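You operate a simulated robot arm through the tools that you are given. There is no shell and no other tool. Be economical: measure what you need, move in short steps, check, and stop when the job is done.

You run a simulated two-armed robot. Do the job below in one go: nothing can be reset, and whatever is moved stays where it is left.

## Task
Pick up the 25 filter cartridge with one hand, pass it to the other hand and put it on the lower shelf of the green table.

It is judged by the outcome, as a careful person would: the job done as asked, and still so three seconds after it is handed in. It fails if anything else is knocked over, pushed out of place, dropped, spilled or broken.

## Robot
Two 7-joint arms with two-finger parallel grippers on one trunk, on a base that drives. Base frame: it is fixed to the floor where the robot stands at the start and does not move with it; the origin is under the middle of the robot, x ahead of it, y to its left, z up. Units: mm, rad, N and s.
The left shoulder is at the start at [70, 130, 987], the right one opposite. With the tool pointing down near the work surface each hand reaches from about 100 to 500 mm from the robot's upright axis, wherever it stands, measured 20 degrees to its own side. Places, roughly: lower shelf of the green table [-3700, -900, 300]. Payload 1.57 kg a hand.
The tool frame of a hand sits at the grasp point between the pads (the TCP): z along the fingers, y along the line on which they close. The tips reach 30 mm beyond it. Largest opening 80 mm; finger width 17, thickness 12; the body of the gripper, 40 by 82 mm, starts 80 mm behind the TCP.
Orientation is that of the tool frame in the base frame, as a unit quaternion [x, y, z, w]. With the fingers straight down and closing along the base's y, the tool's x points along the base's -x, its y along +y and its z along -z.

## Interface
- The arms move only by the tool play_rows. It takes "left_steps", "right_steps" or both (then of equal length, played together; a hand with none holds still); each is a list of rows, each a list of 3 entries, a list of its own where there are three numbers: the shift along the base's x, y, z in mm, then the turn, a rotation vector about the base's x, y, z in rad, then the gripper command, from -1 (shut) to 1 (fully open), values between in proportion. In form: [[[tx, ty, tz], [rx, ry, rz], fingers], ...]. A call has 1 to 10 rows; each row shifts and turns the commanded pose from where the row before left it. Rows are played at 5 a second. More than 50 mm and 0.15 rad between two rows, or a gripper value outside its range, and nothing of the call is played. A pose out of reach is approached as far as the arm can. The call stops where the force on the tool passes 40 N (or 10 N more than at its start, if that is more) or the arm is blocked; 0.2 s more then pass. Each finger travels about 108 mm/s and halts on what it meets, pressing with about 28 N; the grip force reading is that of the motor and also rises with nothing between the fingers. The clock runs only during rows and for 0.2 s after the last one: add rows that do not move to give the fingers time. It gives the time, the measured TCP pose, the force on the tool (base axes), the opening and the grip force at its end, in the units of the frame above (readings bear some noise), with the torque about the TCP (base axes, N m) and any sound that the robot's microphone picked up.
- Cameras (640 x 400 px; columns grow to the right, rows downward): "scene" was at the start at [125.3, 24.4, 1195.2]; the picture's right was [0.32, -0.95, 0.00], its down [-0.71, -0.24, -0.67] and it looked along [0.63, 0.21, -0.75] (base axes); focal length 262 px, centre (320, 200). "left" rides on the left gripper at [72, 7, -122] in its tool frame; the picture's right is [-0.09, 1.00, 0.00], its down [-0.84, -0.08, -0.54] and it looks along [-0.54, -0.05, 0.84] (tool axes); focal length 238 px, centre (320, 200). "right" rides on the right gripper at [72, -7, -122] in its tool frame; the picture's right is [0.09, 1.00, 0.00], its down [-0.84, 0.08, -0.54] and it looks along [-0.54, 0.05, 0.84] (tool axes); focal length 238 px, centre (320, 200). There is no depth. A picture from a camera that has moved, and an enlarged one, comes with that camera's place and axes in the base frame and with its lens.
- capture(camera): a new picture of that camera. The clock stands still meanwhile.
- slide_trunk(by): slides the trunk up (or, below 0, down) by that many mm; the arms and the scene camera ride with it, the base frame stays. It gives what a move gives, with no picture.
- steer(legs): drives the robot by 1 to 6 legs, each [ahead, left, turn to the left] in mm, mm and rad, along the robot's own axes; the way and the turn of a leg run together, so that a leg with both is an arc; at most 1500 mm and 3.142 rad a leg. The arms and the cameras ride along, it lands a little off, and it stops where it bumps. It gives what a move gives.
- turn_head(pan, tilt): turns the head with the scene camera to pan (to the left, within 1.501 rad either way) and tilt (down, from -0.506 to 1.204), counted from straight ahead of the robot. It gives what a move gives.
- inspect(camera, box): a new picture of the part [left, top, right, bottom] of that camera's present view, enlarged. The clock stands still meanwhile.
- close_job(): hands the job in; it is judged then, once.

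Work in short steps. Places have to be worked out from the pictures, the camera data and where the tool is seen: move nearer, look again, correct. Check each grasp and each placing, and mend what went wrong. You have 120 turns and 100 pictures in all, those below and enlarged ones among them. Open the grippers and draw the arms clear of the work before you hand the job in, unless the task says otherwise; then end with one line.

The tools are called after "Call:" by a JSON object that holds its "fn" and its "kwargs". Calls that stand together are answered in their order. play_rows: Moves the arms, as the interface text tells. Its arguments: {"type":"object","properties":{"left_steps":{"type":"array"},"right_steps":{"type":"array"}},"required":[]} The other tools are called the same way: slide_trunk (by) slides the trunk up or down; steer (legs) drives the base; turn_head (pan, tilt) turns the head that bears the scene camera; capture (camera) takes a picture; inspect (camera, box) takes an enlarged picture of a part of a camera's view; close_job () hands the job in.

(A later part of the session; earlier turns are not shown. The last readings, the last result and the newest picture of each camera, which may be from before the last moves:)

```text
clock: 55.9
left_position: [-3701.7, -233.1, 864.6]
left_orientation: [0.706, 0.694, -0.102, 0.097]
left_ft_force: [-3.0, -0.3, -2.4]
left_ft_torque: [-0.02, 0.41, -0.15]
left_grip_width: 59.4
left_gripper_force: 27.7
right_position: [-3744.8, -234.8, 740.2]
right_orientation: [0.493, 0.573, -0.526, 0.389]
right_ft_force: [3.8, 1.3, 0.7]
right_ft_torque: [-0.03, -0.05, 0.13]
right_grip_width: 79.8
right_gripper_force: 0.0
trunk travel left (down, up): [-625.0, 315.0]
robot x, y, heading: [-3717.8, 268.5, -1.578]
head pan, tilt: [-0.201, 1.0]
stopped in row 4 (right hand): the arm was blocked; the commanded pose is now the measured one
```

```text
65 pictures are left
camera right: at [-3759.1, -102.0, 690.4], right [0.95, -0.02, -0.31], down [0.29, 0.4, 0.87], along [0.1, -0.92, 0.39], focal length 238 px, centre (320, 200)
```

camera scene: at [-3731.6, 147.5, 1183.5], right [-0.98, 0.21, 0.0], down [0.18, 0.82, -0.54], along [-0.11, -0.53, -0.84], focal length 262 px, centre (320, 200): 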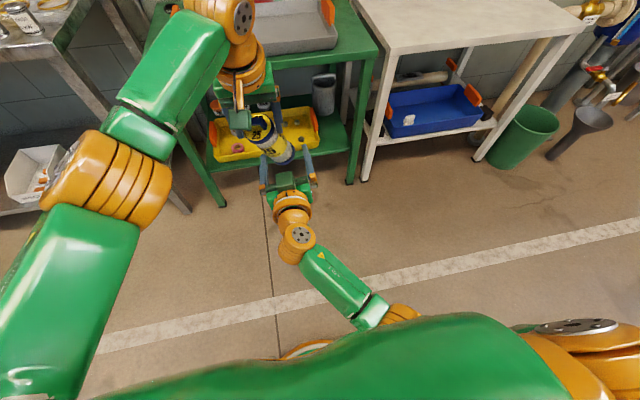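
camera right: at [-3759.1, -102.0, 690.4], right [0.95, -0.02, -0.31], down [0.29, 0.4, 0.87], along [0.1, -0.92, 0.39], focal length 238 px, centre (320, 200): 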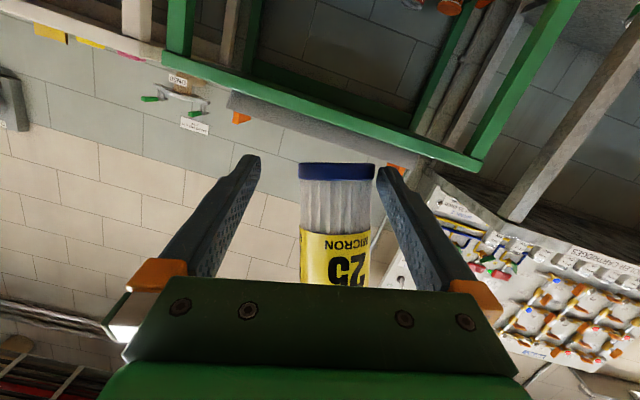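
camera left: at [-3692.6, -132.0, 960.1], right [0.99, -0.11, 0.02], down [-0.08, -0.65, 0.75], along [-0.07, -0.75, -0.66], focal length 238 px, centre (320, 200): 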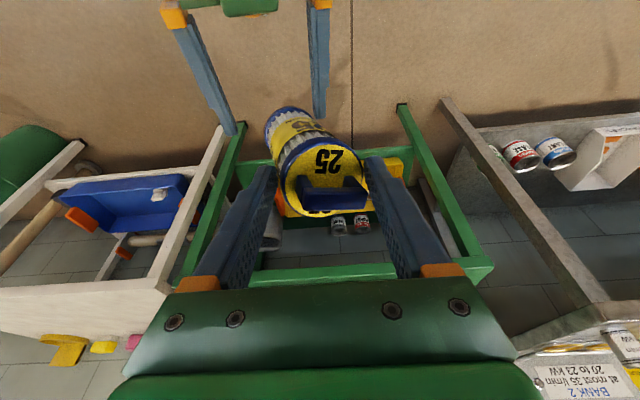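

The right arm is jammed by its elbow against the trunk. I draw the right hand back and outward to free it.

Call:
{"fn": "play_rows", "kwargs": {"right_steps": [[[0, 20, 0], [0, 0, 0], 1], [[0, 25, 0], [0, 0, 0], 1], [[0, 30, 0], [0, 0, 0], 1], [[-10, 20, 0], [0, 0, 0], 1], [[-40, 0, 0], [0, 0, 0], 1], [[-40, 0, 0], [0, 0, 0], 1], [[-40, 0, 10], [0, 0, 0], 1], [[-40, 0, 10], [0, 0, 0], 1], [[0, 0, 0], [0, 0, 0], 1]]}}

Call:
{"fn": "capture", "kwargs": {"camera": "scene"}}

Call:
{"fn": "capture", "kwargs": {"camera": "left"}}

```text
clock: 57.9
left_position: [-3699.6, -234.2, 864.5]
left_orientation: [0.706, 0.694, -0.103, 0.097]
left_ft_force: [0.5, -0.2, -1.4]
left_ft_torque: [0.03, -0.02, 0.0]
left_grip_width: 59.1
left_gripper_force: 28.0
right_position: [-3912.0, -140.9, 761.7]
right_orientation: [0.493, 0.574, -0.525, 0.39]
right_ft_force: [0.5, -0.9, -0.1]
right_ft_torque: [0.0, 0.0, 0.03]
right_grip_width: 80.0
right_gripper_force: 0.0
trunk travel left (down, up): [-625.0, 315.0]
robot x, y, heading: [-3718.5, 267.4, -1.583]
head pan, tilt: [-0.201, 1.0]
```

```text
64 pictures are left
camera scene: at [-3731.2, 147.6, 1183.5], right [-0.98, 0.21, 0.0], down [0.18, 0.82, -0.54], along [-0.11, -0.53, -0.84], focal length 262 px, centre (320, 200)
```

scene: 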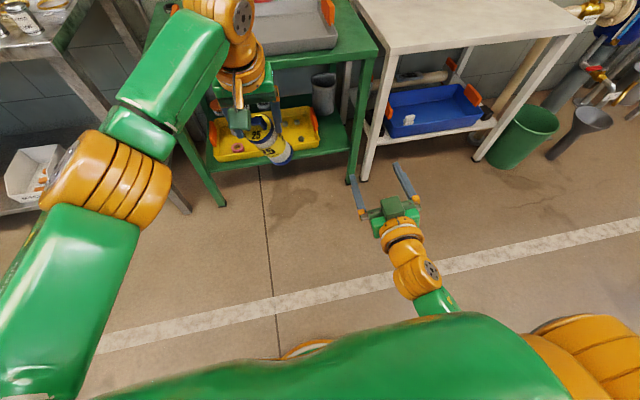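

```text
63 pictures are left
camera left: at [-3691.8, -132.1, 960.1], right [0.99, -0.1, 0.02], down [-0.08, -0.65, 0.75], along [-0.06, -0.75, -0.66], focal length 238 px, centre (320, 200)
```

left: 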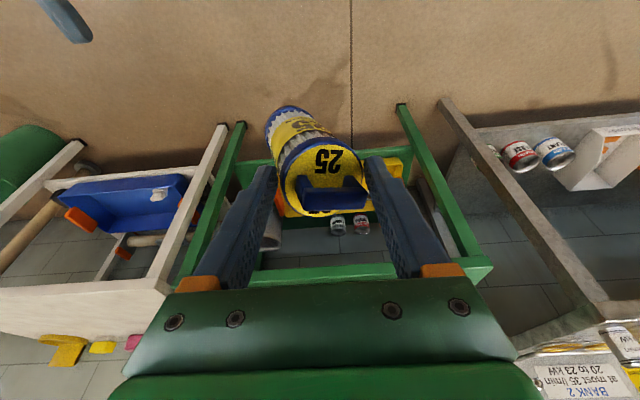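

The left hand still holds, but the cartridge leans with its bottom toward -x. I enlarge it to measure the lean.

Call:
{"fn": "inspect", "kwargs": {"camera": "scene", "box": [200, 80, 328, 160]}}

```text
5.00 times, centred on (264, 120) of scene
camera zoom: at [-3731.2, 147.6, 1183.5], right [-0.98, 0.21, 0.0], down [0.18, 0.82, -0.54], along [-0.11, -0.53, -0.84], focal length 1310 px, centre (600, 600)
```

zoom: 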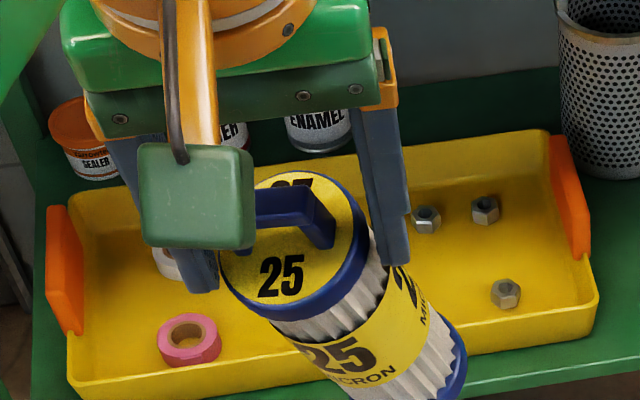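

The lean is about 0.33 rad about y. I straighten the cartridge by rolling the left hand -0.33 about y. Meanwhile I undo the right hand's roll and yaw it so it will come in from the robot's right side, which keeps the elbow away from the trunk.

Call:
{"fn": "play_rows", "kwargs": {"left_steps": [[[0, 0, 0], [0, -0.08, 0], -0.5], [[0, 0, 0], [0, -0.08, 0], -0.5], [[0, 0, 0], [0, -0.08, 0], -0.5], [[0, 0, 0], [0, -0.08, 0], -0.5], [[0, 0, 0], [0, 0, 0], -0.5], [[0, 0, 0], [0, 0, 0], -0.5], [[0, 0, 0], [0, 0, 0], -0.5], [[0, 0, 0], [0, 0, 0], -0.5]], "right_steps": [[[-10, 0, 5], [0, -0.11, 0], 1], [[-10, 0, 5], [0, -0.1, 0], 1], [[-10, 0, 5], [0, 0, 0.14], 1], [[-10, 0, 5], [0, 0, 0.14], 1], [[-10, 0, 5], [0, 0, 0.14], 1], [[-10, 0, 5], [0, 0, 0.14], 1], [[0, 0, 0], [0, 0, 0.14], 1], [[0, 0, 0], [0, 0, 0.14], 1]]}}

Call:
{"fn": "capture", "kwargs": {"camera": "scene"}}

Call:
{"fn": "capture", "kwargs": {"camera": "right"}}

```text
clock: 59.7
left_position: [-3690.7, -221.4, 859.3]
left_orientation: [0.713, 0.67, 0.013, 0.207]
left_ft_force: [-0.4, -0.4, -2.2]
left_ft_torque: [0.08, 0.01, 0.0]
left_grip_width: 59.2
left_gripper_force: 27.8
left hand out of reach, approached as far as the arm can: row 2, 3, 4
right_position: [-3974.1, -138.3, 789.8]
right_orientation: [0.283, 0.706, -0.245, 0.602]
right_ft_force: [0.3, 0.2, -0.1]
right_ft_torque: [0.04, -0.04, -0.02]
right_grip_width: 79.9
right_gripper_force: 0.0
trunk travel left (down, up): [-625.0, 315.0]
robot x, y, heading: [-3719.1, 266.4, -1.579]
head pan, tilt: [-0.201, 1.0]
```

```text
61 pictures are left
camera scene: at [-3732.1, 147.2, 1183.4], right [-0.98, 0.21, 0.0], down [0.18, 0.82, -0.54], along [-0.11, -0.53, -0.84], focal length 262 px, centre (320, 200)
```

scene: 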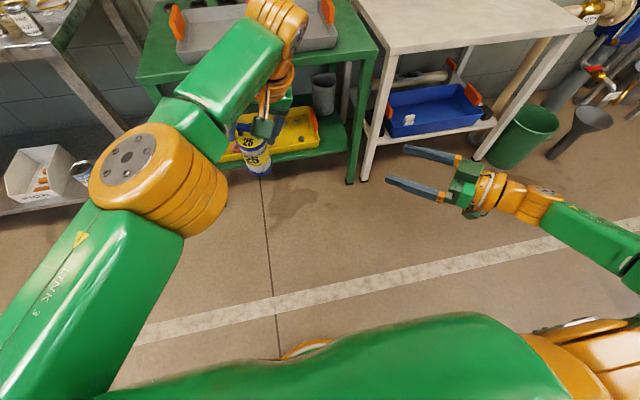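

```text
60 pictures are left
camera right: at [-4074.0, -51.5, 739.4], right [0.68, 0.73, -0.1], down [-0.23, 0.34, 0.91], along [0.69, -0.6, 0.4], focal length 238 px, centre (320, 200)
```

right: 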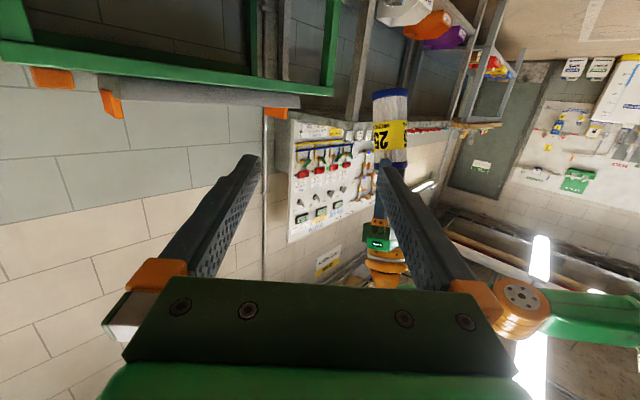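

The right arm is free with its elbow out, and the cartridge looks near upright. I enlarge both views for its exact pose.

Call:
{"fn": "inspect", "kwargs": {"camera": "scene", "box": [200, 100, 328, 180]}}

Call:
{"fn": "inspect", "kwargs": {"camera": "right", "box": [310, 70, 470, 170]}}

```text
5.00 times, centred on (264, 140) of scene
camera zoom: at [-3732.1, 147.2, 1183.4], right [-0.98, 0.21, 0.0], down [0.18, 0.82, -0.54], along [-0.11, -0.53, -0.84], focal length 1310 px, centre (600, 500)
```

zoom: 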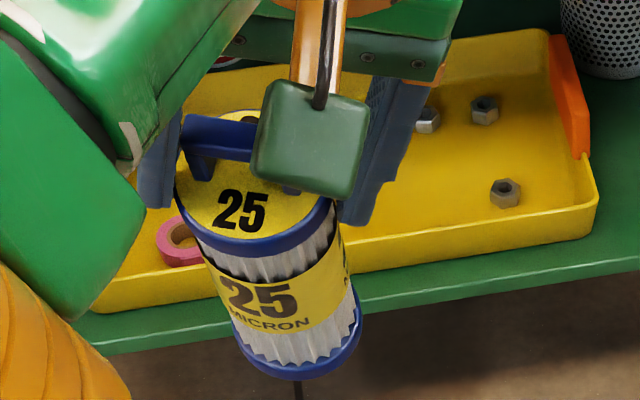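

```text
4.00 times, centred on (390, 120) of right
camera zoom: at [-4074.0, -51.5, 739.4], right [0.68, 0.73, -0.1], down [-0.23, 0.34, 0.91], along [0.69, -0.6, 0.4], focal length 953 px, centre (40, 520)
```

zoom: 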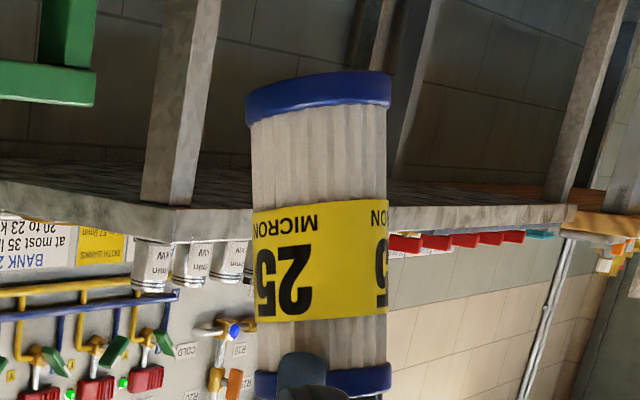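

The cartridge also leans with its bottom forward by about 0.28 rad. I correct that by turning the left hand +0.28 about x and drawing it back slightly for reach, then re-measure.

Call:
{"fn": "play_rows", "kwargs": {"left_steps": [[[0, 10, 0], [0.07, 0, 0], -0.5], [[0, 10, 0], [0.07, 0, 0], -0.5], [[0, 10, 0], [0.07, 0, 0], -0.5], [[0, 10, 0], [0.07, 0, 0], -0.5], [[0, 0, 0], [0, 0, 0], -0.5]]}}

Call:
{"fn": "inspect", "kwargs": {"camera": "scene", "box": [190, 100, 350, 200]}}

Call:
{"fn": "inspect", "kwargs": {"camera": "right", "box": [310, 70, 470, 170]}}

```text
clock: 60.9
left_position: [-3685.8, -166.6, 858.0]
left_orientation: [0.735, 0.662, 0.106, 0.105]
left_ft_force: [-0.2, 0.1, -2.2]
left_ft_torque: [0.03, 0.04, 0.0]
left_grip_width: 58.9
left_gripper_force: 28.1
left hand out of reach, approached as far as the arm can: row 1, 3, 4
right_position: [-3973.1, -138.9, 790.5]
right_orientation: [0.283, 0.705, -0.247, 0.602]
right_ft_force: [-1.2, 0.7, 0.1]
right_ft_torque: [0.03, -0.02, 0.0]
right_grip_width: 79.9
right_gripper_force: 0.1
trunk travel left (down, up): [-625.0, 315.0]
robot x, y, heading: [-3712.4, 265.7, -1.584]
head pan, tilt: [-0.201, 1.0]
```

```text
4.00 times, centred on (270, 150) of scene
camera zoom: at [-3731.9, 147.8, 1183.5], right [-0.98, 0.21, 0.0], down [0.18, 0.82, -0.54], along [-0.11, -0.53, -0.84], focal length 1048 px, centre (520, 400)
```

zoom: 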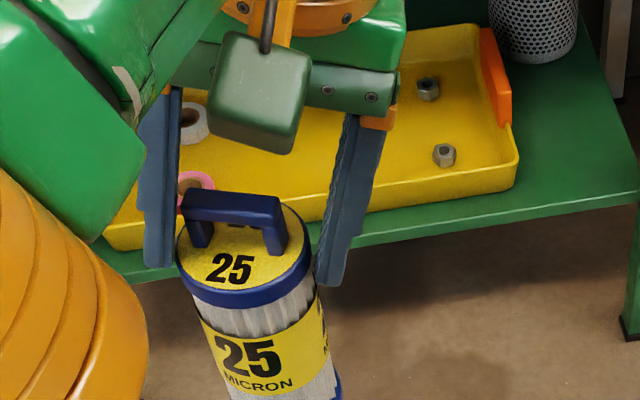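

```text
4.00 times, centred on (390, 120) of right
camera zoom: at [-4073.3, -51.3, 739.6], right [0.68, 0.72, -0.1], down [-0.23, 0.34, 0.91], along [0.69, -0.6, 0.4], focal length 953 px, centre (40, 520)
```

zoom: 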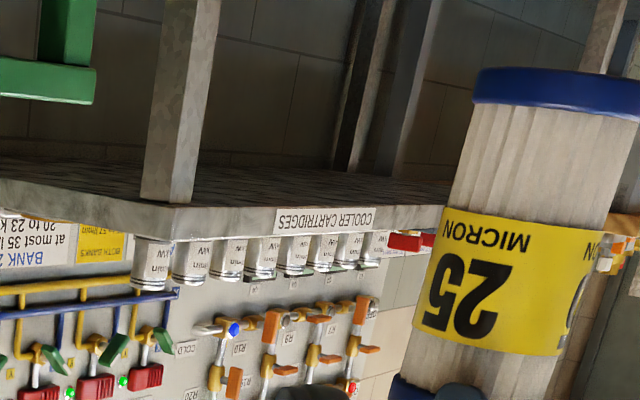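

I take full views to re-measure the axis.

Call:
{"fn": "capture", "kwargs": {"camera": "right"}}

Call:
{"fn": "inspect", "kwargs": {"camera": "scene", "box": [180, 120, 340, 220]}}

```text
55 pictures are left
camera right: at [-4073.3, -51.3, 739.6], right [0.68, 0.72, -0.1], down [-0.23, 0.34, 0.91], along [0.69, -0.6, 0.4], focal length 238 px, centre (320, 200)
```

right: 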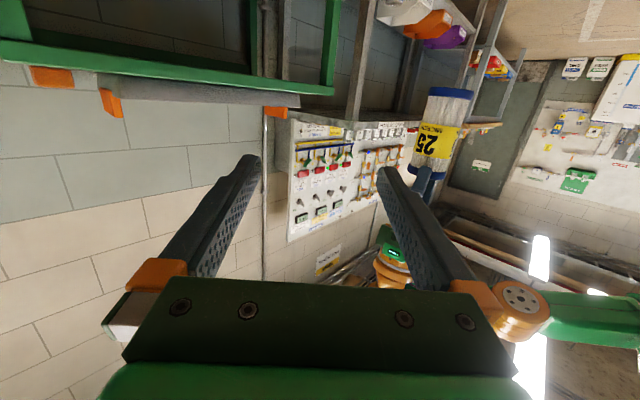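

```text
4.00 times, centred on (260, 170) of scene
camera zoom: at [-3731.9, 147.8, 1183.5], right [-0.98, 0.21, 0.0], down [0.18, 0.82, -0.54], along [-0.11, -0.53, -0.84], focal length 1048 px, centre (560, 320)
```

zoom: 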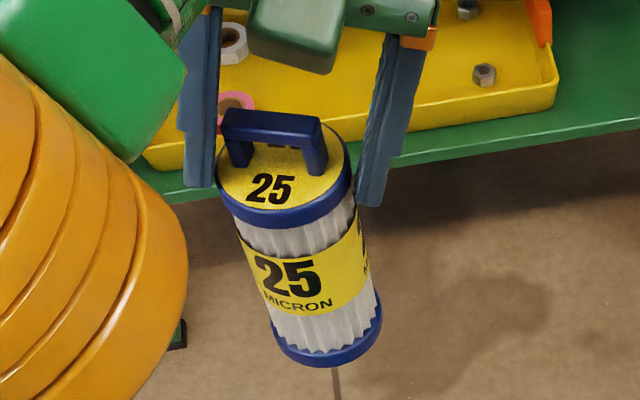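

The cartridge is now nearly upright: cap near [-3686, -162, 841], bottom near [-3675, -168, 718]. I turn the right hand further left and bring it to about 95 mm from the body.

Call:
{"fn": "play_rows", "kwargs": {"right_steps": [[[10, 0, 0], [0, 0, 0.14], 1], [[10, 0, 0], [0, 0, 0.14], 1], [[10, 0, 0], [0, 0, 0.14], 1], [[40, 2, 0], [0, 0, 0], 1], [[40, 2, 0], [0, 0, 0], 1], [[40, 2, 0], [0, 0, 0], 1], [[40, 1, 0], [0, 0, 0], 1], [[0, 0, 0], [0, 0, 0], 1]]}}

Call:
{"fn": "capture", "kwargs": {"camera": "right"}}

Call:
{"fn": "capture", "kwargs": {"camera": "scene"}}

```text
clock: 62.7
left_position: [-3687.5, -166.8, 857.5]
left_orientation: [0.735, 0.662, 0.106, 0.105]
left_ft_force: [0.4, -0.1, -1.2]
left_ft_torque: [0.01, 0.0, 0.01]
left_grip_width: 59.0
left_gripper_force: 27.6
right_position: [-3781.1, -133.5, 789.6]
right_orientation: [0.13, 0.748, -0.115, 0.64]
right_ft_force: [0.5, 0.3, 0.7]
right_ft_torque: [0.01, -0.01, 0.01]
right_grip_width: 79.7
right_gripper_force: 0.1
trunk travel left (down, up): [-625.0, 315.0]
robot x, y, heading: [-3720.0, 266.5, -1.582]
head pan, tilt: [-0.201, 1.0]
```

```text
53 pictures are left
camera right: at [-3908.5, -93.7, 738.2], right [0.33, 0.94, -0.1], down [-0.35, 0.22, 0.91], along [0.88, -0.26, 0.4], focal length 238 px, centre (320, 200)
```

right: 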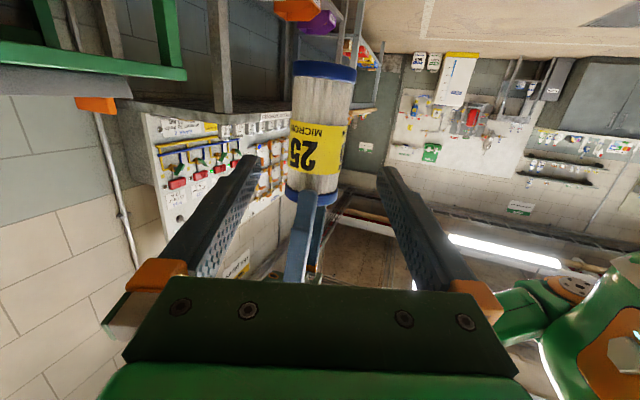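

```text
52 pictures are left
camera scene: at [-3732.2, 147.8, 1183.5], right [-0.98, 0.21, 0.0], down [0.18, 0.82, -0.54], along [-0.11, -0.53, -0.84], focal length 262 px, centre (320, 200)
```

scene: 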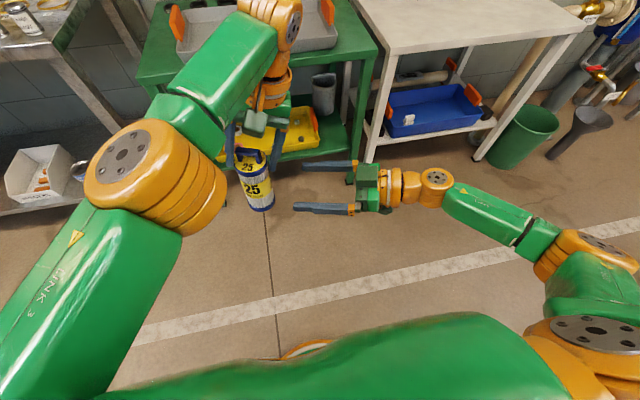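

The cartridge is centred between the right fingers. I advance along the fingers by about 105 mm.

Call:
{"fn": "play_rows", "kwargs": {"right_steps": [[[25, -9, -1], [0, 0, 0], 1], [[25, -9, -1], [0, 0, 0], 1], [[25, -9, -1], [0, 0, 0], 1], [[24, -8, -1], [0, 0, 0], 1], [[0, 0, 0], [0, 0, 0], 1]]}}

Call:
{"fn": "capture", "kwargs": {"camera": "right"}}

Call:
{"fn": "inspect", "kwargs": {"camera": "scene", "box": [190, 100, 350, 200]}}

```text
clock: 63.9
left_position: [-3686.4, -166.9, 858.3]
left_orientation: [0.735, 0.662, 0.105, 0.105]
left_ft_force: [0.5, 0.7, -1.2]
left_ft_torque: [0.02, 0.04, 0.03]
left_grip_width: 58.9
left_gripper_force: 28.3
right_position: [-3684.5, -166.4, 785.6]
right_orientation: [0.13, 0.749, -0.115, 0.639]
right_ft_force: [-0.2, 0.1, -0.1]
right_ft_torque: [0.0, 0.0, -0.02]
right_grip_width: 79.8
right_gripper_force: 0.0
trunk travel left (down, up): [-625.0, 315.0]
robot x, y, heading: [-3714.1, 270.5, -1.575]
head pan, tilt: [-0.201, 1.0]
```

```text
51 pictures are left
camera right: at [-3812.0, -127.4, 734.6], right [0.33, 0.94, -0.1], down [-0.35, 0.22, 0.91], along [0.88, -0.26, 0.4], focal length 238 px, centre (320, 200)
```

right: 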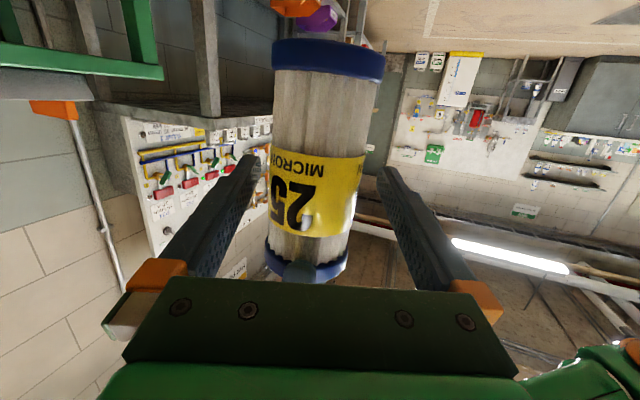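

```text
4.00 times, centred on (270, 150) of scene
camera zoom: at [-3732.1, 147.9, 1183.5], right [-0.98, 0.21, 0.0], down [0.18, 0.82, -0.54], along [-0.11, -0.53, -0.84], focal length 1048 px, centre (520, 400)
```

zoom: 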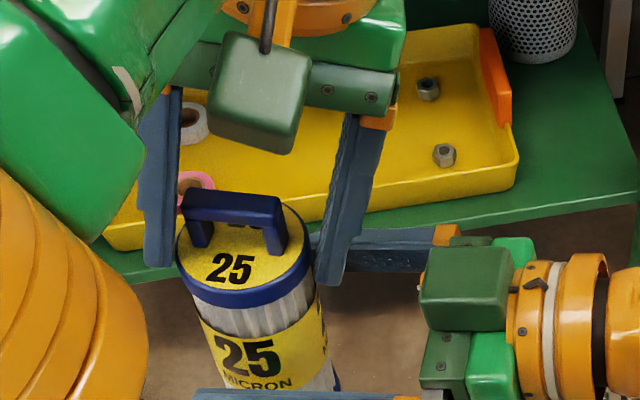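

The body is between the right pads, centred and at TCP depth. I close the right hand.

Call:
{"fn": "play_rows", "kwargs": {"right_steps": [[[0, 0, 0], [0, 0, 0], 0.6], [[0, 0, 0], [0, 0, 0], 0.3], [[0, 0, 0], [0, 0, 0], 0.1], [[0, 0, 0], [0, 0, 0], -0.2], [[0, 0, 0], [0, 0, 0], -0.2]]}}

Call:
{"fn": "capture", "kwargs": {"camera": "right"}}

```text
clock: 65.1
left_position: [-3686.1, -167.0, 858.7]
left_orientation: [0.735, 0.662, 0.107, 0.104]
left_ft_force: [0.5, 31.2, 6.7]
left_ft_torque: [1.11, 0.27, 0.09]
left_grip_width: 58.9
left_gripper_force: 27.7
right_position: [-3684.5, -167.7, 785.7]
right_orientation: [0.133, 0.748, -0.118, 0.639]
right_ft_force: [-0.2, -30.8, -7.6]
right_ft_torque: [1.12, -0.23, -0.07]
right_grip_width: 57.6
right_gripper_force: 27.7
trunk travel left (down, up): [-625.0, 315.0]
robot x, y, heading: [-3716.4, 264.8, -1.586]
head pan, tilt: [-0.201, 1.0]
```

```text
49 pictures are left
camera right: at [-3812.8, -128.0, 734.5], right [0.33, 0.94, -0.1], down [-0.35, 0.22, 0.91], along [0.88, -0.27, 0.4], focal length 238 px, centre (320, 200)
```

right: 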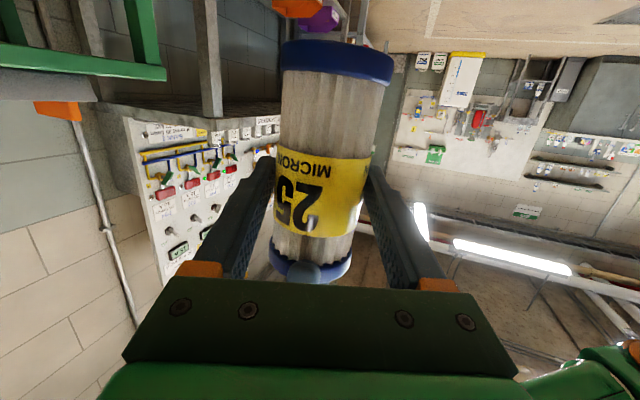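

The right hand has gripped (57.6 mm), but the hands push against each other by about 31 N in y. I ease the right hand a few mm toward -y before releasing the left.

Call:
{"fn": "play_rows", "kwargs": {"right_steps": [[[0, -2, 0], [0, 0, 0], -0.5], [[0, 0, 0], [0, 0, 0], -0.5]]}}

```text
clock: 65.7
left_position: [-3685.2, -166.9, 857.9]
left_orientation: [0.733, 0.663, 0.107, 0.106]
left_ft_force: [7.2, 18.6, 5.0]
left_ft_torque: [0.77, -0.24, 0.26]
left_grip_width: 58.8
left_gripper_force: 28.1
right_position: [-3684.2, -168.7, 787.0]
right_orientation: [0.13, 0.749, -0.115, 0.639]
right_ft_force: [-6.9, -17.1, -5.4]
right_ft_torque: [0.51, -0.22, -0.24]
right_grip_width: 57.6
right_gripper_force: 27.5
trunk travel left (down, up): [-625.0, 315.0]
robot x, y, heading: [-3719.5, 267.0, -1.581]
head pan, tilt: [-0.201, 1.0]
```

Call:
{"fn": "play_rows", "kwargs": {"right_steps": [[[-1, -2.5, -1], [0, 0, 0], -0.6], [[0, 0, 0], [0, 0, 0], -0.6]]}}

```text
clock: 66.3
left_position: [-3684.4, -167.8, 857.7]
left_orientation: [0.734, 0.663, 0.104, 0.108]
left_ft_force: [13.5, -7.3, -3.4]
left_ft_torque: [-0.73, -0.24, -0.07]
left_grip_width: 58.7
left_gripper_force: 27.6
right_position: [-3683.9, -169.7, 785.1]
right_orientation: [0.128, 0.749, -0.113, 0.64]
right_ft_force: [-15.0, 6.9, 1.6]
right_ft_torque: [0.25, -0.77, 0.07]
right_grip_width: 57.4
right_gripper_force: 27.7
trunk travel left (down, up): [-625.0, 315.0]
robot x, y, heading: [-3718.8, 265.6, -1.58]
head pan, tilt: [-0.201, 1.0]
```

The load between the hands is small now. I open the left hand gradually while the right holds.

Call:
{"fn": "play_rows", "kwargs": {"left_steps": [[[0, 0, 0], [0, 0, 0], 0.5], [[0, 0, 0], [0, 0, 0], 0.8], [[0, 0, 0], [0, 0, 0], 1], [[0, 0, 0], [0, 0, 0], 1]], "right_steps": [[[0, 0, 0], [0, 0, 0], -0.7], [[0, 0, 0], [0, 0, 0], -0.7], [[0, 0, 0], [0, 0, 0], -0.7], [[0, 0, 0], [0, 0, 0], -0.7]]}}

Call:
{"fn": "inspect", "kwargs": {"camera": "scene", "box": [190, 100, 350, 200]}}

Call:
{"fn": "capture", "kwargs": {"camera": "left"}}

```text
clock: 67.3
left_position: [-3686.1, -166.5, 857.8]
left_orientation: [0.735, 0.662, 0.106, 0.105]
left_ft_force: [0.2, 0.3, -0.2]
left_ft_torque: [0.0, -0.02, -0.02]
left_grip_width: 80.0
left_gripper_force: 0.1
right_position: [-3684.2, -171.1, 784.6]
right_orientation: [0.131, 0.749, -0.116, 0.639]
right_ft_force: [0.4, -0.1, -0.4]
right_ft_torque: [-0.03, 0.01, 0.0]
right_grip_width: 57.6
right_gripper_force: 28.0
trunk travel left (down, up): [-625.0, 315.0]
robot x, y, heading: [-3715.5, 266.8, -1.584]
head pan, tilt: [-0.201, 1.0]
```

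```text
4.00 times, centred on (270, 150) of scene
camera zoom: at [-3731.7, 147.7, 1183.5], right [-0.98, 0.21, 0.0], down [0.18, 0.82, -0.54], along [-0.11, -0.53, -0.84], focal length 1048 px, centre (520, 400)
```

zoom: 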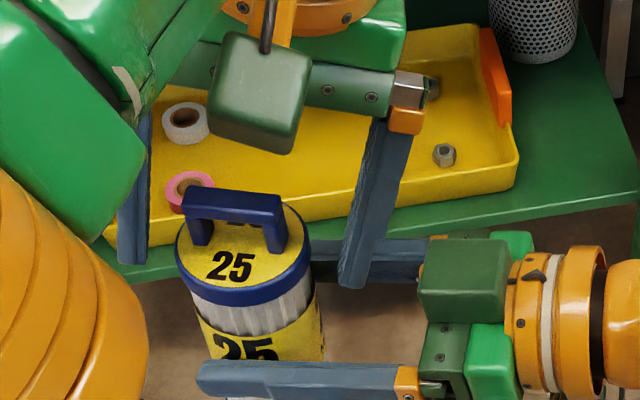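

```text
47 pictures are left
camera left: at [-3708.8, -95.3, 976.7], right [0.94, -0.19, 0.29], down [-0.32, -0.82, 0.48], along [0.15, -0.54, -0.83], focal length 238 px, centre (320, 200)
```

left: 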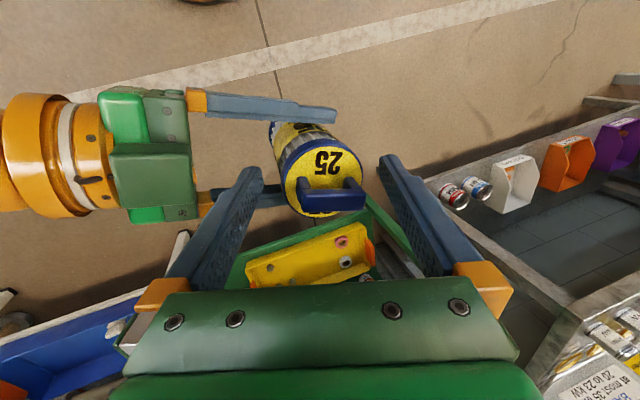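

The right hand holds the cartridge alone. I withdraw the left hand up along its own axis and then out to the left side.

Call:
{"fn": "play_rows", "kwargs": {"left_steps": [[[-7, 0, 24], [0, 0, 0], 1], [[-7, 0, 24], [0, 0, 0], 1], [[-7, 0, 24], [0, 0, 0], 1], [[-5, 0, 20], [0, 0, 0], 1], [[20, 10, 10], [0, 0.08, 0], 1], [[40, 20, 0], [0, 0.08, 0], 1], [[40, 20, 0], [0, 0.08, 0], 1], [[40, 20, 0], [0, 0.08, 0], 1], [[40, 10, 0], [0, 0, 0], 1], [[30, 0, 0], [0, 0, 0], 1]]}}

Call:
{"fn": "capture", "kwargs": {"camera": "scene"}}

```text
clock: 69.5
left_position: [-3475.2, -67.8, 920.2]
left_orientation: [0.742, 0.671, -0.013, -0.001]
left_ft_force: [0.5, 0.9, -1.2]
left_ft_torque: [0.03, 0.03, 0.01]
left_grip_width: 80.0
left_gripper_force: 0.0
left hand out of reach, approached as far as the arm can: row 1, 2, 3, 4
right_position: [-3684.6, -171.0, 784.9]
right_orientation: [0.129, 0.749, -0.115, 0.64]
right_ft_force: [0.1, -0.4, -0.3]
right_ft_torque: [0.01, 0.06, 0.0]
right_grip_width: 57.5
right_gripper_force: 28.2
trunk travel left (down, up): [-625.0, 315.0]
robot x, y, heading: [-3713.7, 266.9, -1.587]
head pan, tilt: [-0.201, 1.0]
```

```text
46 pictures are left
camera scene: at [-3730.8, 147.8, 1183.5], right [-0.98, 0.21, 0.0], down [0.18, 0.82, -0.54], along [-0.12, -0.53, -0.84], focal length 262 px, centre (320, 200)
```

scene: 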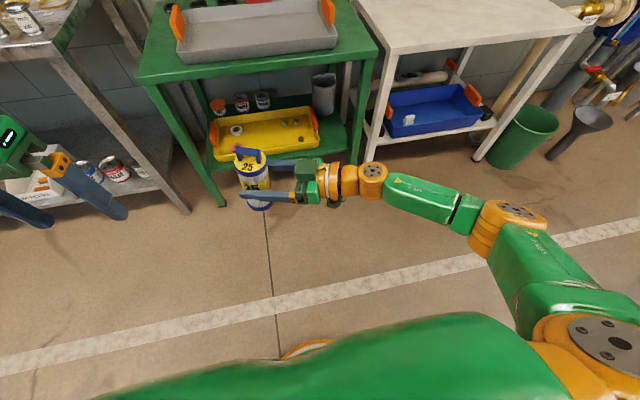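

The hand-over is done and the left hand is clear. I swing the right hand back out to the robot's right with fingers ahead, and tuck the left hand back.

Call:
{"fn": "play_rows", "kwargs": {"left_steps": [[[0, 12, 0], [0, 0, 0], 0], [[0, 12, 0], [0, 0, 0], 0], [[0, 12, 0], [0, 0, 0], 0], [[0, 12, 0], [0, 0, 0], 0], [[0, 12, 0], [0, 0, 0], 0], [[0, 12, 0], [0, 0, 0], 0], [[0, 12, 0], [0, 0, 0], 0], [[0, 12, 0], [0, 0, 0], 0], [[0, 0, 0], [0, 0, 0], 0]], "right_steps": [[[-35, 0, 0], [0, 0, -0.13], -0.7], [[-35, 0, 0], [0, 0, -0.13], -0.7], [[-35, 0, 0], [0, 0, -0.13], -0.7], [[-35, 0, 0], [0, 0, -0.13], -0.7], [[-35, 0, 0], [0, 0, -0.13], -0.7], [[-35, 0, 0], [0, 0, -0.13], -0.7], [[-35, 0, 0], [0, 0, -0.13], -0.7], [[-35, 0, 0], [0, 0, -0.13], -0.7], [[0, 0, 0], [0, 0, -0.1], -0.7]]}}

Call:
{"fn": "turn_head", "kwargs": {"pan": -0.3, "tilt": 0.75}}

Call:
{"fn": "capture", "kwargs": {"camera": "scene"}}

Call:
{"fn": "capture", "kwargs": {"camera": "right"}}

```text
clock: 71.5
left_position: [-3476.2, 23.5, 918.3]
left_orientation: [0.742, 0.67, -0.013, -0.001]
left_ft_force: [-0.6, 0.5, 0.1]
left_ft_torque: [0.02, 0.02, 0.01]
left_grip_width: 40.2
left_gripper_force: 0.0
right_position: [-3964.6, -171.0, 785.5]
right_orientation: [0.514, 0.56, -0.443, 0.475]
right_ft_force: [1.2, 0.8, 0.9]
right_ft_torque: [0.04, 0.03, -0.01]
right_grip_width: 57.1
right_gripper_force: 27.6
trunk travel left (down, up): [-625.0, 315.0]
robot x, y, heading: [-3718.8, 264.9, -1.583]
head pan, tilt: [-0.201, 1.0]
```

```text
clock: 72.3
left_position: [-3476.1, 23.2, 919.1]
left_orientation: [0.742, 0.67, -0.013, -0.002]
left_ft_force: [0.5, -0.6, -0.3]
left_ft_torque: [-0.02, -0.04, -0.02]
left_grip_width: 39.7
left_gripper_force: 0.1
right_position: [-3965.9, -171.8, 783.7]
right_orientation: [0.513, 0.561, -0.442, 0.477]
right_ft_force: [0.0, 0.2, 0.0]
right_ft_torque: [0.06, -0.02, -0.05]
right_grip_width: 56.9
right_gripper_force: 27.6
trunk travel left (down, up): [-625.0, 315.0]
robot x, y, heading: [-3719.7, 268.8, -1.583]
head pan, tilt: [-0.3, 0.75]
```

```text
45 pictures are left
camera scene: at [-3742.7, 137.1, 1202.6], right [-0.95, 0.31, 0.0], down [0.21, 0.65, -0.73], along [-0.22, -0.7, -0.68], focal length 262 px, centre (320, 200)
```

scene: 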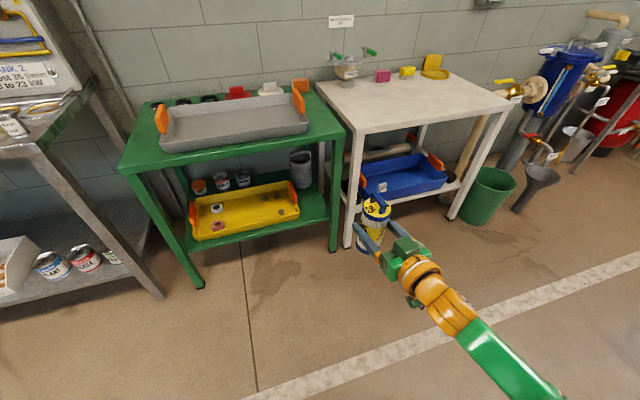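

```text
44 pictures are left
camera right: at [-3984.1, -40.7, 733.7], right [0.99, 0.1, -0.1], down [0.05, 0.41, 0.91], along [0.13, -0.91, 0.4], focal length 238 px, centre (320, 200)
```

right: 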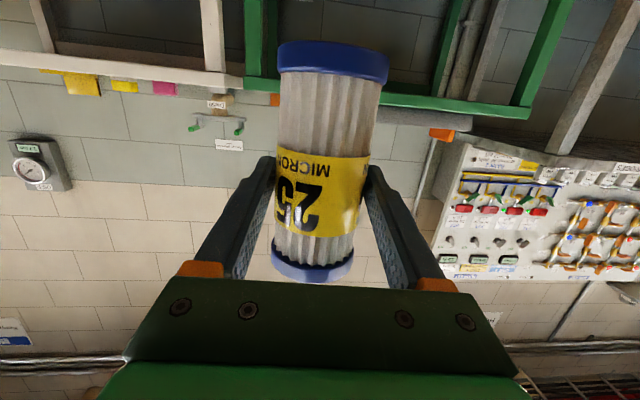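

The right hand holds the cartridge securely at about [-3966, -172, 784]. I check its uprightness from the scene camera.

Call:
{"fn": "inspect", "kwargs": {"camera": "scene", "box": [310, 170, 470, 270]}}

```text
4.00 times, centred on (390, 220) of scene
camera zoom: at [-3742.7, 137.1, 1202.6], right [-0.95, 0.31, 0.0], down [0.21, 0.65, -0.73], along [-0.22, -0.7, -0.68], focal length 1048 px, centre (40, 120)
```

zoom: 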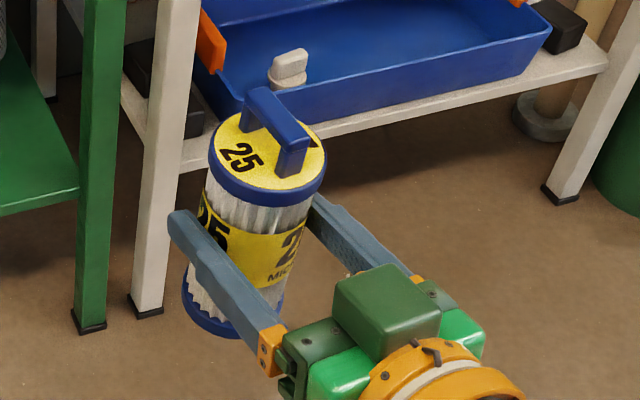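

The cartridge leans about 0.1 rad (bottom forward). I correct that with the right wrist and lower the trunk to shelf level, still well in front of the table.

Call:
{"fn": "play_rows", "kwargs": {"right_steps": [[[0, 0, 0], [0.05, -0.015, 0], -0.7], [[0, 0, 0], [0.05, -0.015, 0], -0.7], [[0, 0, 0], [0, 0, 0], -0.7]]}}

Call:
{"fn": "slide_trunk", "kwargs": {"by": -330}}

Call:
{"fn": "turn_head", "kwargs": {"pan": -0.3, "tilt": 0.5}}

Call:
{"fn": "capture", "kwargs": {"camera": "scene"}}

```text
clock: 73.1
left_position: [-3476.3, 24.0, 918.4]
left_orientation: [0.742, 0.67, -0.012, -0.001]
left_ft_force: [-0.4, 0.5, 0.6]
left_ft_torque: [-0.01, 0.0, -0.01]
left_grip_width: 40.1
left_gripper_force: 0.1
right_position: [-3963.1, -170.9, 785.2]
right_orientation: [0.543, 0.574, -0.406, 0.459]
right_ft_force: [0.2, 0.3, 0.0]
right_ft_torque: [-0.03, -0.04, 0.0]
right_grip_width: 56.9
right_gripper_force: 27.9
trunk travel left (down, up): [-625.0, 315.0]
robot x, y, heading: [-3715.8, 267.2, -1.584]
head pan, tilt: [-0.3, 0.75]
```

```text
clock: 76.3
left_position: [-3476.3, 24.2, 589.6]
left_orientation: [0.742, 0.67, -0.012, -0.001]
left_ft_force: [0.4, 0.8, 0.9]
left_ft_torque: [0.0, 0.0, -0.03]
left_grip_width: 40.0
left_gripper_force: 0.1
right_position: [-3964.5, -171.9, 454.7]
right_orientation: [0.543, 0.574, -0.406, 0.458]
right_ft_force: [-1.1, 0.0, 0.3]
right_ft_torque: [0.05, 0.02, -0.01]
right_grip_width: 56.8
right_gripper_force: 28.1
trunk travel left (down, up): [-295.0, 645.0]
robot x, y, heading: [-3715.2, 270.3, -1.584]
head pan, tilt: [-0.3, 0.75]
```

```text
clock: 77.1
left_position: [-3477.2, 24.0, 589.1]
left_orientation: [0.742, 0.67, -0.013, -0.001]
left_ft_force: [-0.8, 0.1, -0.4]
left_ft_torque: [-0.04, 0.0, 0.02]
left_grip_width: 40.0
left_gripper_force: 0.0
right_position: [-3963.9, -171.2, 455.3]
right_orientation: [0.543, 0.575, -0.405, 0.458]
right_ft_force: [0.7, 0.4, 0.3]
right_ft_torque: [0.06, 0.02, -0.01]
right_grip_width: 56.4
right_gripper_force: 28.2
trunk travel left (down, up): [-295.0, 645.0]
robot x, y, heading: [-3714.6, 264.4, -1.584]
head pan, tilt: [-0.3, 0.499]
```

```text
42 pictures are left
camera scene: at [-3745.1, 129.5, 894.5], right [-0.95, 0.31, 0.0], down [0.15, 0.46, -0.88], along [-0.27, -0.83, -0.48], focal length 262 px, centre (320, 200)
```

scene: 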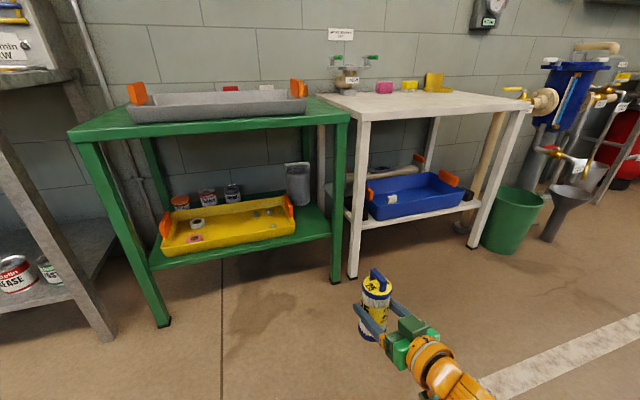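

I enlarge the shelf from this lower viewpoint to fix its height and the free spot.

Call:
{"fn": "inspect", "kwargs": {"camera": "scene", "box": [220, 150, 380, 250]}}

Call:
{"fn": "inspect", "kwargs": {"camera": "scene", "box": [320, 250, 480, 350]}}

```text
4.00 times, centred on (300, 200) of scene
camera zoom: at [-3745.1, 129.5, 894.5], right [-0.95, 0.31, 0.0], down [0.15, 0.46, -0.88], along [-0.27, -0.83, -0.48], focal length 1048 px, centre (400, 200)
```

zoom: 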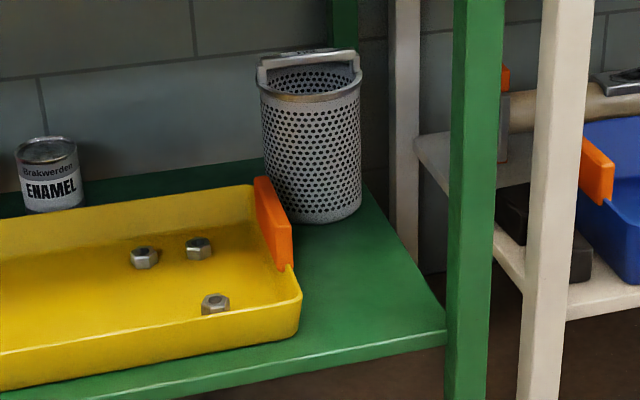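

```text
4.00 times, centred on (400, 300) of scene
camera zoom: at [-3745.1, 129.5, 894.5], right [-0.95, 0.31, 0.0], down [0.15, 0.46, -0.88], along [-0.27, -0.83, -0.48], focal length 1048 px, centre (0, -200)
```

zoom: 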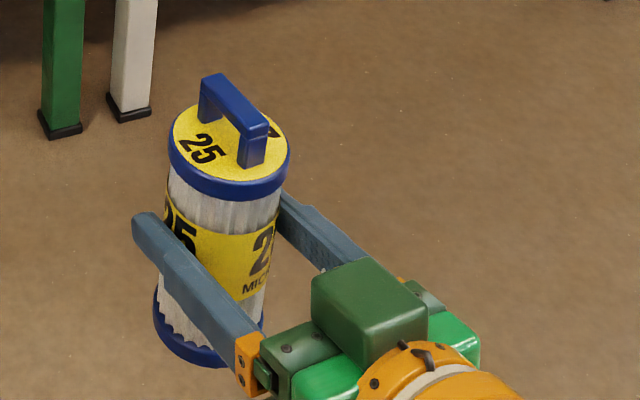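

The free spot centre is near x -3982, y -745, with the shelf top around z 275–300. The cartridge bottom is near z 388, above that. I drive ahead 440 mm and slightly right, which brings the cartridge just short of the shelf edge, and look.

Call:
{"fn": "steer", "kwargs": {"legs": [[440, -12, 0]]}}

Call:
{"fn": "turn_head", "kwargs": {"pan": -0.45, "tilt": 0.7}}

Call:
{"fn": "capture", "kwargs": {"camera": "scene"}}

Call:
{"fn": "capture", "kwargs": {"camera": "right"}}

```text
clock: 79.7
left_position: [-3501.1, -410.8, 588.5]
left_orientation: [0.747, 0.664, -0.013, -0.002]
left_ft_force: [-0.3, -0.6, -0.4]
left_ft_torque: [0.01, 0.01, -0.01]
left_grip_width: 39.9
left_gripper_force: 0.2
right_position: [-3991.2, -597.4, 455.4]
right_orientation: [0.547, 0.571, -0.409, 0.456]
right_ft_force: [0.2, -0.2, 0.5]
right_ft_torque: [0.01, -0.03, -0.02]
right_grip_width: 56.7
right_gripper_force: 27.7
trunk travel left (down, up): [-295.0, 645.0]
robot x, y, heading: [-3735.3, -163.0, -1.6]
head pan, tilt: [-0.3, 0.499]
```

```text
clock: 80.5
left_position: [-3499.9, -411.1, 588.9]
left_orientation: [0.747, 0.665, -0.012, -0.001]
left_ft_force: [-0.2, 0.0, 1.1]
left_ft_torque: [-0.01, -0.02, -0.01]
left_grip_width: 39.9
left_gripper_force: 0.0
right_position: [-3990.5, -597.3, 455.0]
right_orientation: [0.548, 0.57, -0.409, 0.455]
right_ft_force: [0.3, -0.1, -0.4]
right_ft_torque: [0.03, 0.0, 0.02]
right_grip_width: 56.8
right_gripper_force: 27.9
trunk travel left (down, up): [-295.0, 645.0]
robot x, y, heading: [-3739.5, -162.8, -1.598]
head pan, tilt: [-0.45, 0.7]
```

```text
39 pictures are left
camera scene: at [-3777.5, -289.9, 876.9], right [-0.89, 0.46, 0.0], down [0.3, 0.57, -0.77], along [-0.35, -0.68, -0.64], focal length 262 px, centre (320, 200)
```

scene: 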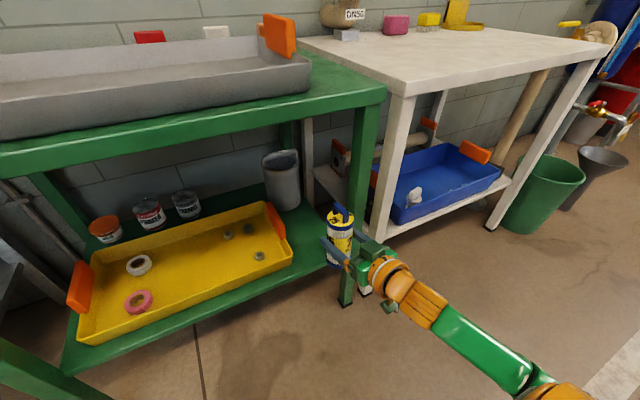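

```text
38 pictures are left
camera right: at [-4006.4, -462.4, 417.1], right [0.99, 0.09, -0.06], down [0.03, 0.32, 0.95], along [0.1, -0.94, 0.31], focal length 238 px, centre (320, 200)
```

right: 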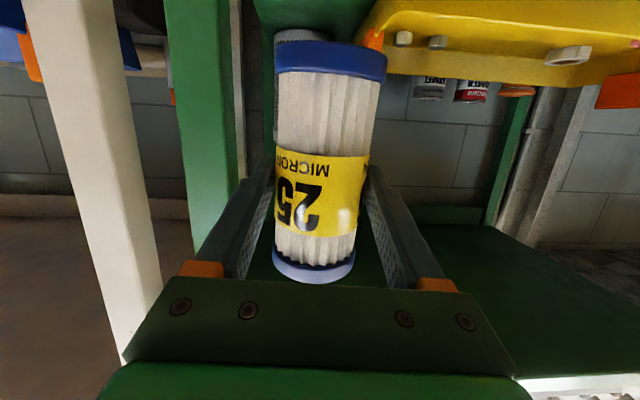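

The TCP at x -3990 lines up with the middle of the gap between the bin and the leg. I enlarge the scene view for the shelf edge height.

Call:
{"fn": "inspect", "kwargs": {"camera": "scene", "box": [230, 180, 390, 280]}}

```text
4.00 times, centred on (310, 230) of scene
camera zoom: at [-3777.5, -289.9, 876.9], right [-0.89, 0.46, 0.0], down [0.3, 0.57, -0.77], along [-0.35, -0.68, -0.64], focal length 1048 px, centre (360, 80)
```

zoom: 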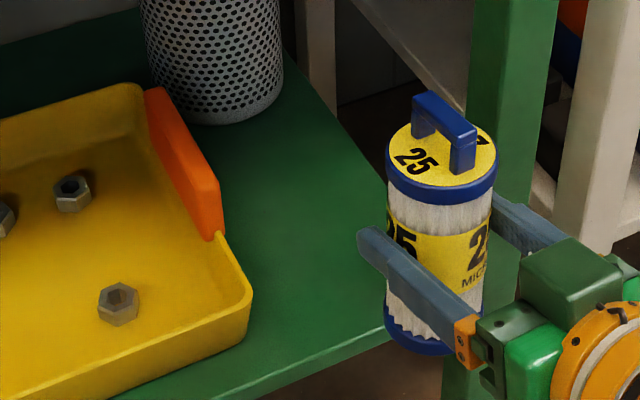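

The bin's nearest edge is at x ≈ -3915 and the leg face at ≈ -4057, so x -3988 leaves clearance on both sides. I drive ahead 148 mm to bring the cartridge over the spot, still above it.

Call:
{"fn": "steer", "kwargs": {"legs": [[150, 5, 0.02]]}}

Call:
{"fn": "inspect", "kwargs": {"camera": "scene", "box": [200, 160, 424, 300]}}

Call:
{"fn": "capture", "kwargs": {"camera": "right"}}

```text
clock: 81.8
left_position: [-3491.3, -549.4, 587.6]
left_orientation: [0.738, 0.674, -0.013, -0.001]
left_ft_force: [-0.1, 1.2, 0.3]
left_ft_torque: [-0.02, 0.0, 0.01]
left_grip_width: 40.0
left_gripper_force: 0.2
right_position: [-3976.8, -751.2, 455.6]
right_orientation: [0.54, 0.577, -0.404, 0.46]
right_ft_force: [-0.5, -0.2, 0.0]
right_ft_torque: [0.0, -0.01, 0.02]
right_grip_width: 56.7
right_gripper_force: 28.1
trunk travel left (down, up): [-295.0, 645.0]
robot x, y, heading: [-3733.6, -313.9, -1.575]
head pan, tilt: [-0.45, 0.7]
```

```text
2.86 times, centred on (312, 230) of scene
camera zoom: at [-3771.6, -437.7, 876.8], right [-0.9, 0.44, 0.0], down [0.28, 0.58, -0.76], along [-0.33, -0.69, -0.64], focal length 749 px, centre (343, 114)
```

zoom: 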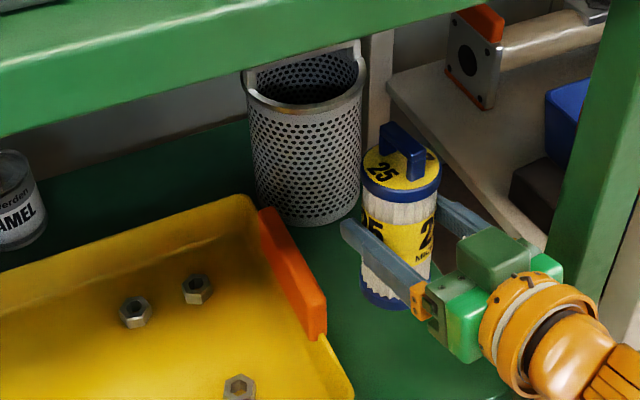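

```text
35 pictures are left
camera right: at [-3996.1, -615.8, 417.0], right [0.99, 0.11, -0.06], down [0.02, 0.32, 0.95], along [0.13, -0.94, 0.31], focal length 238 px, centre (320, 200)
```

right: 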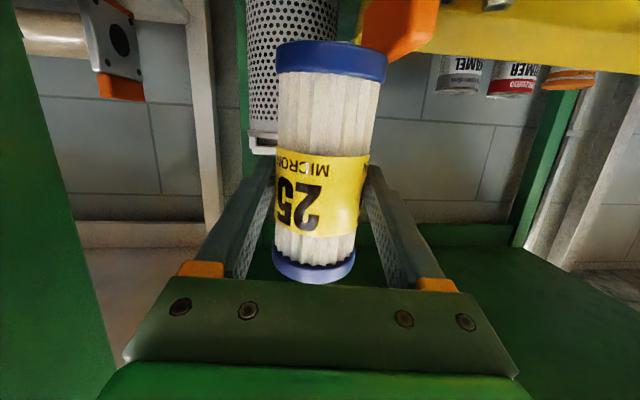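

The cartridge is above the free spot. I shift 10 mm toward -x and lower 75 mm with the arm, then check.

Call:
{"fn": "play_rows", "kwargs": {"right_steps": [[[-5, 3, -15], [0, 0, 0], -0.7], [[-5, 3, -20], [0, 0, 0], -0.7], [[0, 0, -20], [0, 0, 0], -0.7], [[0, 0, -20], [0, 0, 0], -0.7], [[0, 0, 0], [0, 0, 0], -0.7]]}}

Call:
{"fn": "inspect", "kwargs": {"camera": "scene", "box": [240, 180, 400, 280]}}

Call:
{"fn": "capture", "kwargs": {"camera": "right"}}

```text
clock: 83.0
left_position: [-3492.5, -549.9, 588.9]
left_orientation: [0.738, 0.674, -0.012, -0.001]
left_ft_force: [0.1, 0.1, 1.7]
left_ft_torque: [0.04, 0.0, 0.02]
left_grip_width: 40.1
left_gripper_force: 0.0
right_position: [-3988.4, -744.4, 379.4]
right_orientation: [0.54, 0.577, -0.403, 0.461]
right_ft_force: [-1.2, -0.5, 0.6]
right_ft_torque: [0.01, 0.0, -0.01]
right_grip_width: 56.8
right_gripper_force: 28.2
trunk travel left (down, up): [-295.0, 645.0]
robot x, y, heading: [-3737.7, -309.8, -1.569]
head pan, tilt: [-0.45, 0.7]
```

```text
4.00 times, centred on (320, 230) of scene
camera zoom: at [-3771.7, -437.5, 876.9], right [-0.9, 0.44, 0.0], down [0.28, 0.58, -0.76], along [-0.33, -0.69, -0.64], focal length 1048 px, centre (320, 80)
```

zoom: 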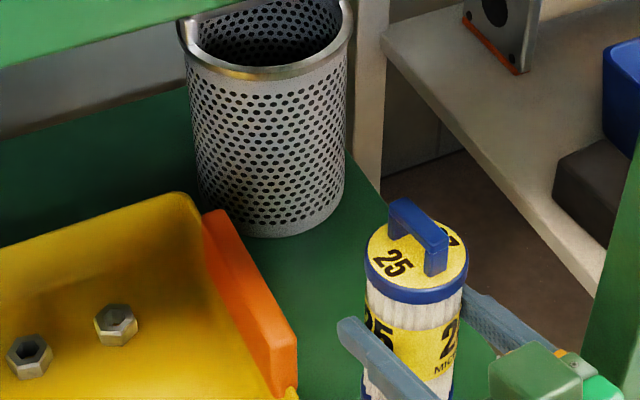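

```text
33 pictures are left
camera right: at [-4006.1, -608.7, 340.6], right [0.99, 0.11, -0.06], down [0.02, 0.32, 0.95], along [0.13, -0.94, 0.31], focal length 238 px, centre (320, 200)
```

right: 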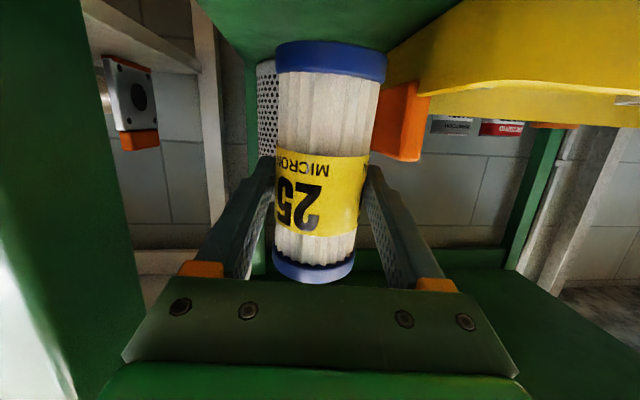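

The spot is clear and there is no contact yet. I lower slowly while watching the force.

Call:
{"fn": "play_rows", "kwargs": {"right_steps": [[[0, 0, -4], [0, 0, 0], -0.7], [[0, 0, -4], [0, 0, 0], -0.7], [[0, 0, -4], [0, 0, 0], -0.7], [[0, 0, -4], [0, 0, 0], -0.7]]}}

```text
clock: 84.0
left_position: [-3491.9, -550.1, 589.4]
left_orientation: [0.738, 0.675, -0.013, 0.0]
left_ft_force: [0.1, -0.6, -0.1]
left_ft_torque: [-0.02, 0.0, 0.0]
left_grip_width: 40.0
left_gripper_force: 0.1
right_position: [-3988.5, -746.0, 363.5]
right_orientation: [0.541, 0.576, -0.404, 0.46]
right_ft_force: [-0.3, -0.2, -0.5]
right_ft_torque: [0.02, -0.02, -0.02]
right_grip_width: 56.9
right_gripper_force: 28.1
trunk travel left (down, up): [-295.0, 645.0]
robot x, y, heading: [-3736.8, -314.1, -1.574]
head pan, tilt: [-0.45, 0.7]
```

Call:
{"fn": "play_rows", "kwargs": {"right_steps": [[[0, 0, -3], [0, 0, 0], -0.7], [[0, 0, -3], [0, 0, 0], -0.7], [[0, 0, -3], [0, 0, 0], -0.7]]}}

Call:
{"fn": "capture", "kwargs": {"camera": "right"}}

```text
clock: 84.8
left_position: [-3493.1, -550.6, 587.9]
left_orientation: [0.738, 0.674, -0.013, -0.002]
left_ft_force: [0.6, 0.6, 1.0]
left_ft_torque: [0.02, -0.02, -0.02]
left_grip_width: 40.1
left_gripper_force: 0.1
right_position: [-3988.3, -745.1, 355.1]
right_orientation: [0.54, 0.577, -0.404, 0.461]
right_ft_force: [0.5, 0.1, -0.7]
right_ft_torque: [0.02, 0.0, -0.01]
right_grip_width: 57.0
right_gripper_force: 28.0
trunk travel left (down, up): [-295.0, 645.0]
robot x, y, heading: [-3731.7, -307.9, -1.578]
head pan, tilt: [-0.45, 0.7]
```

```text
32 pictures are left
camera right: at [-4006.9, -609.6, 317.1], right [0.99, 0.11, -0.06], down [0.02, 0.32, 0.95], along [0.13, -0.94, 0.31], focal length 238 px, centre (320, 200)
```

right: 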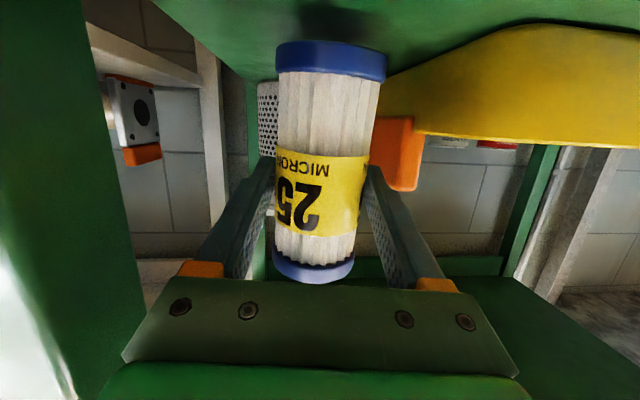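

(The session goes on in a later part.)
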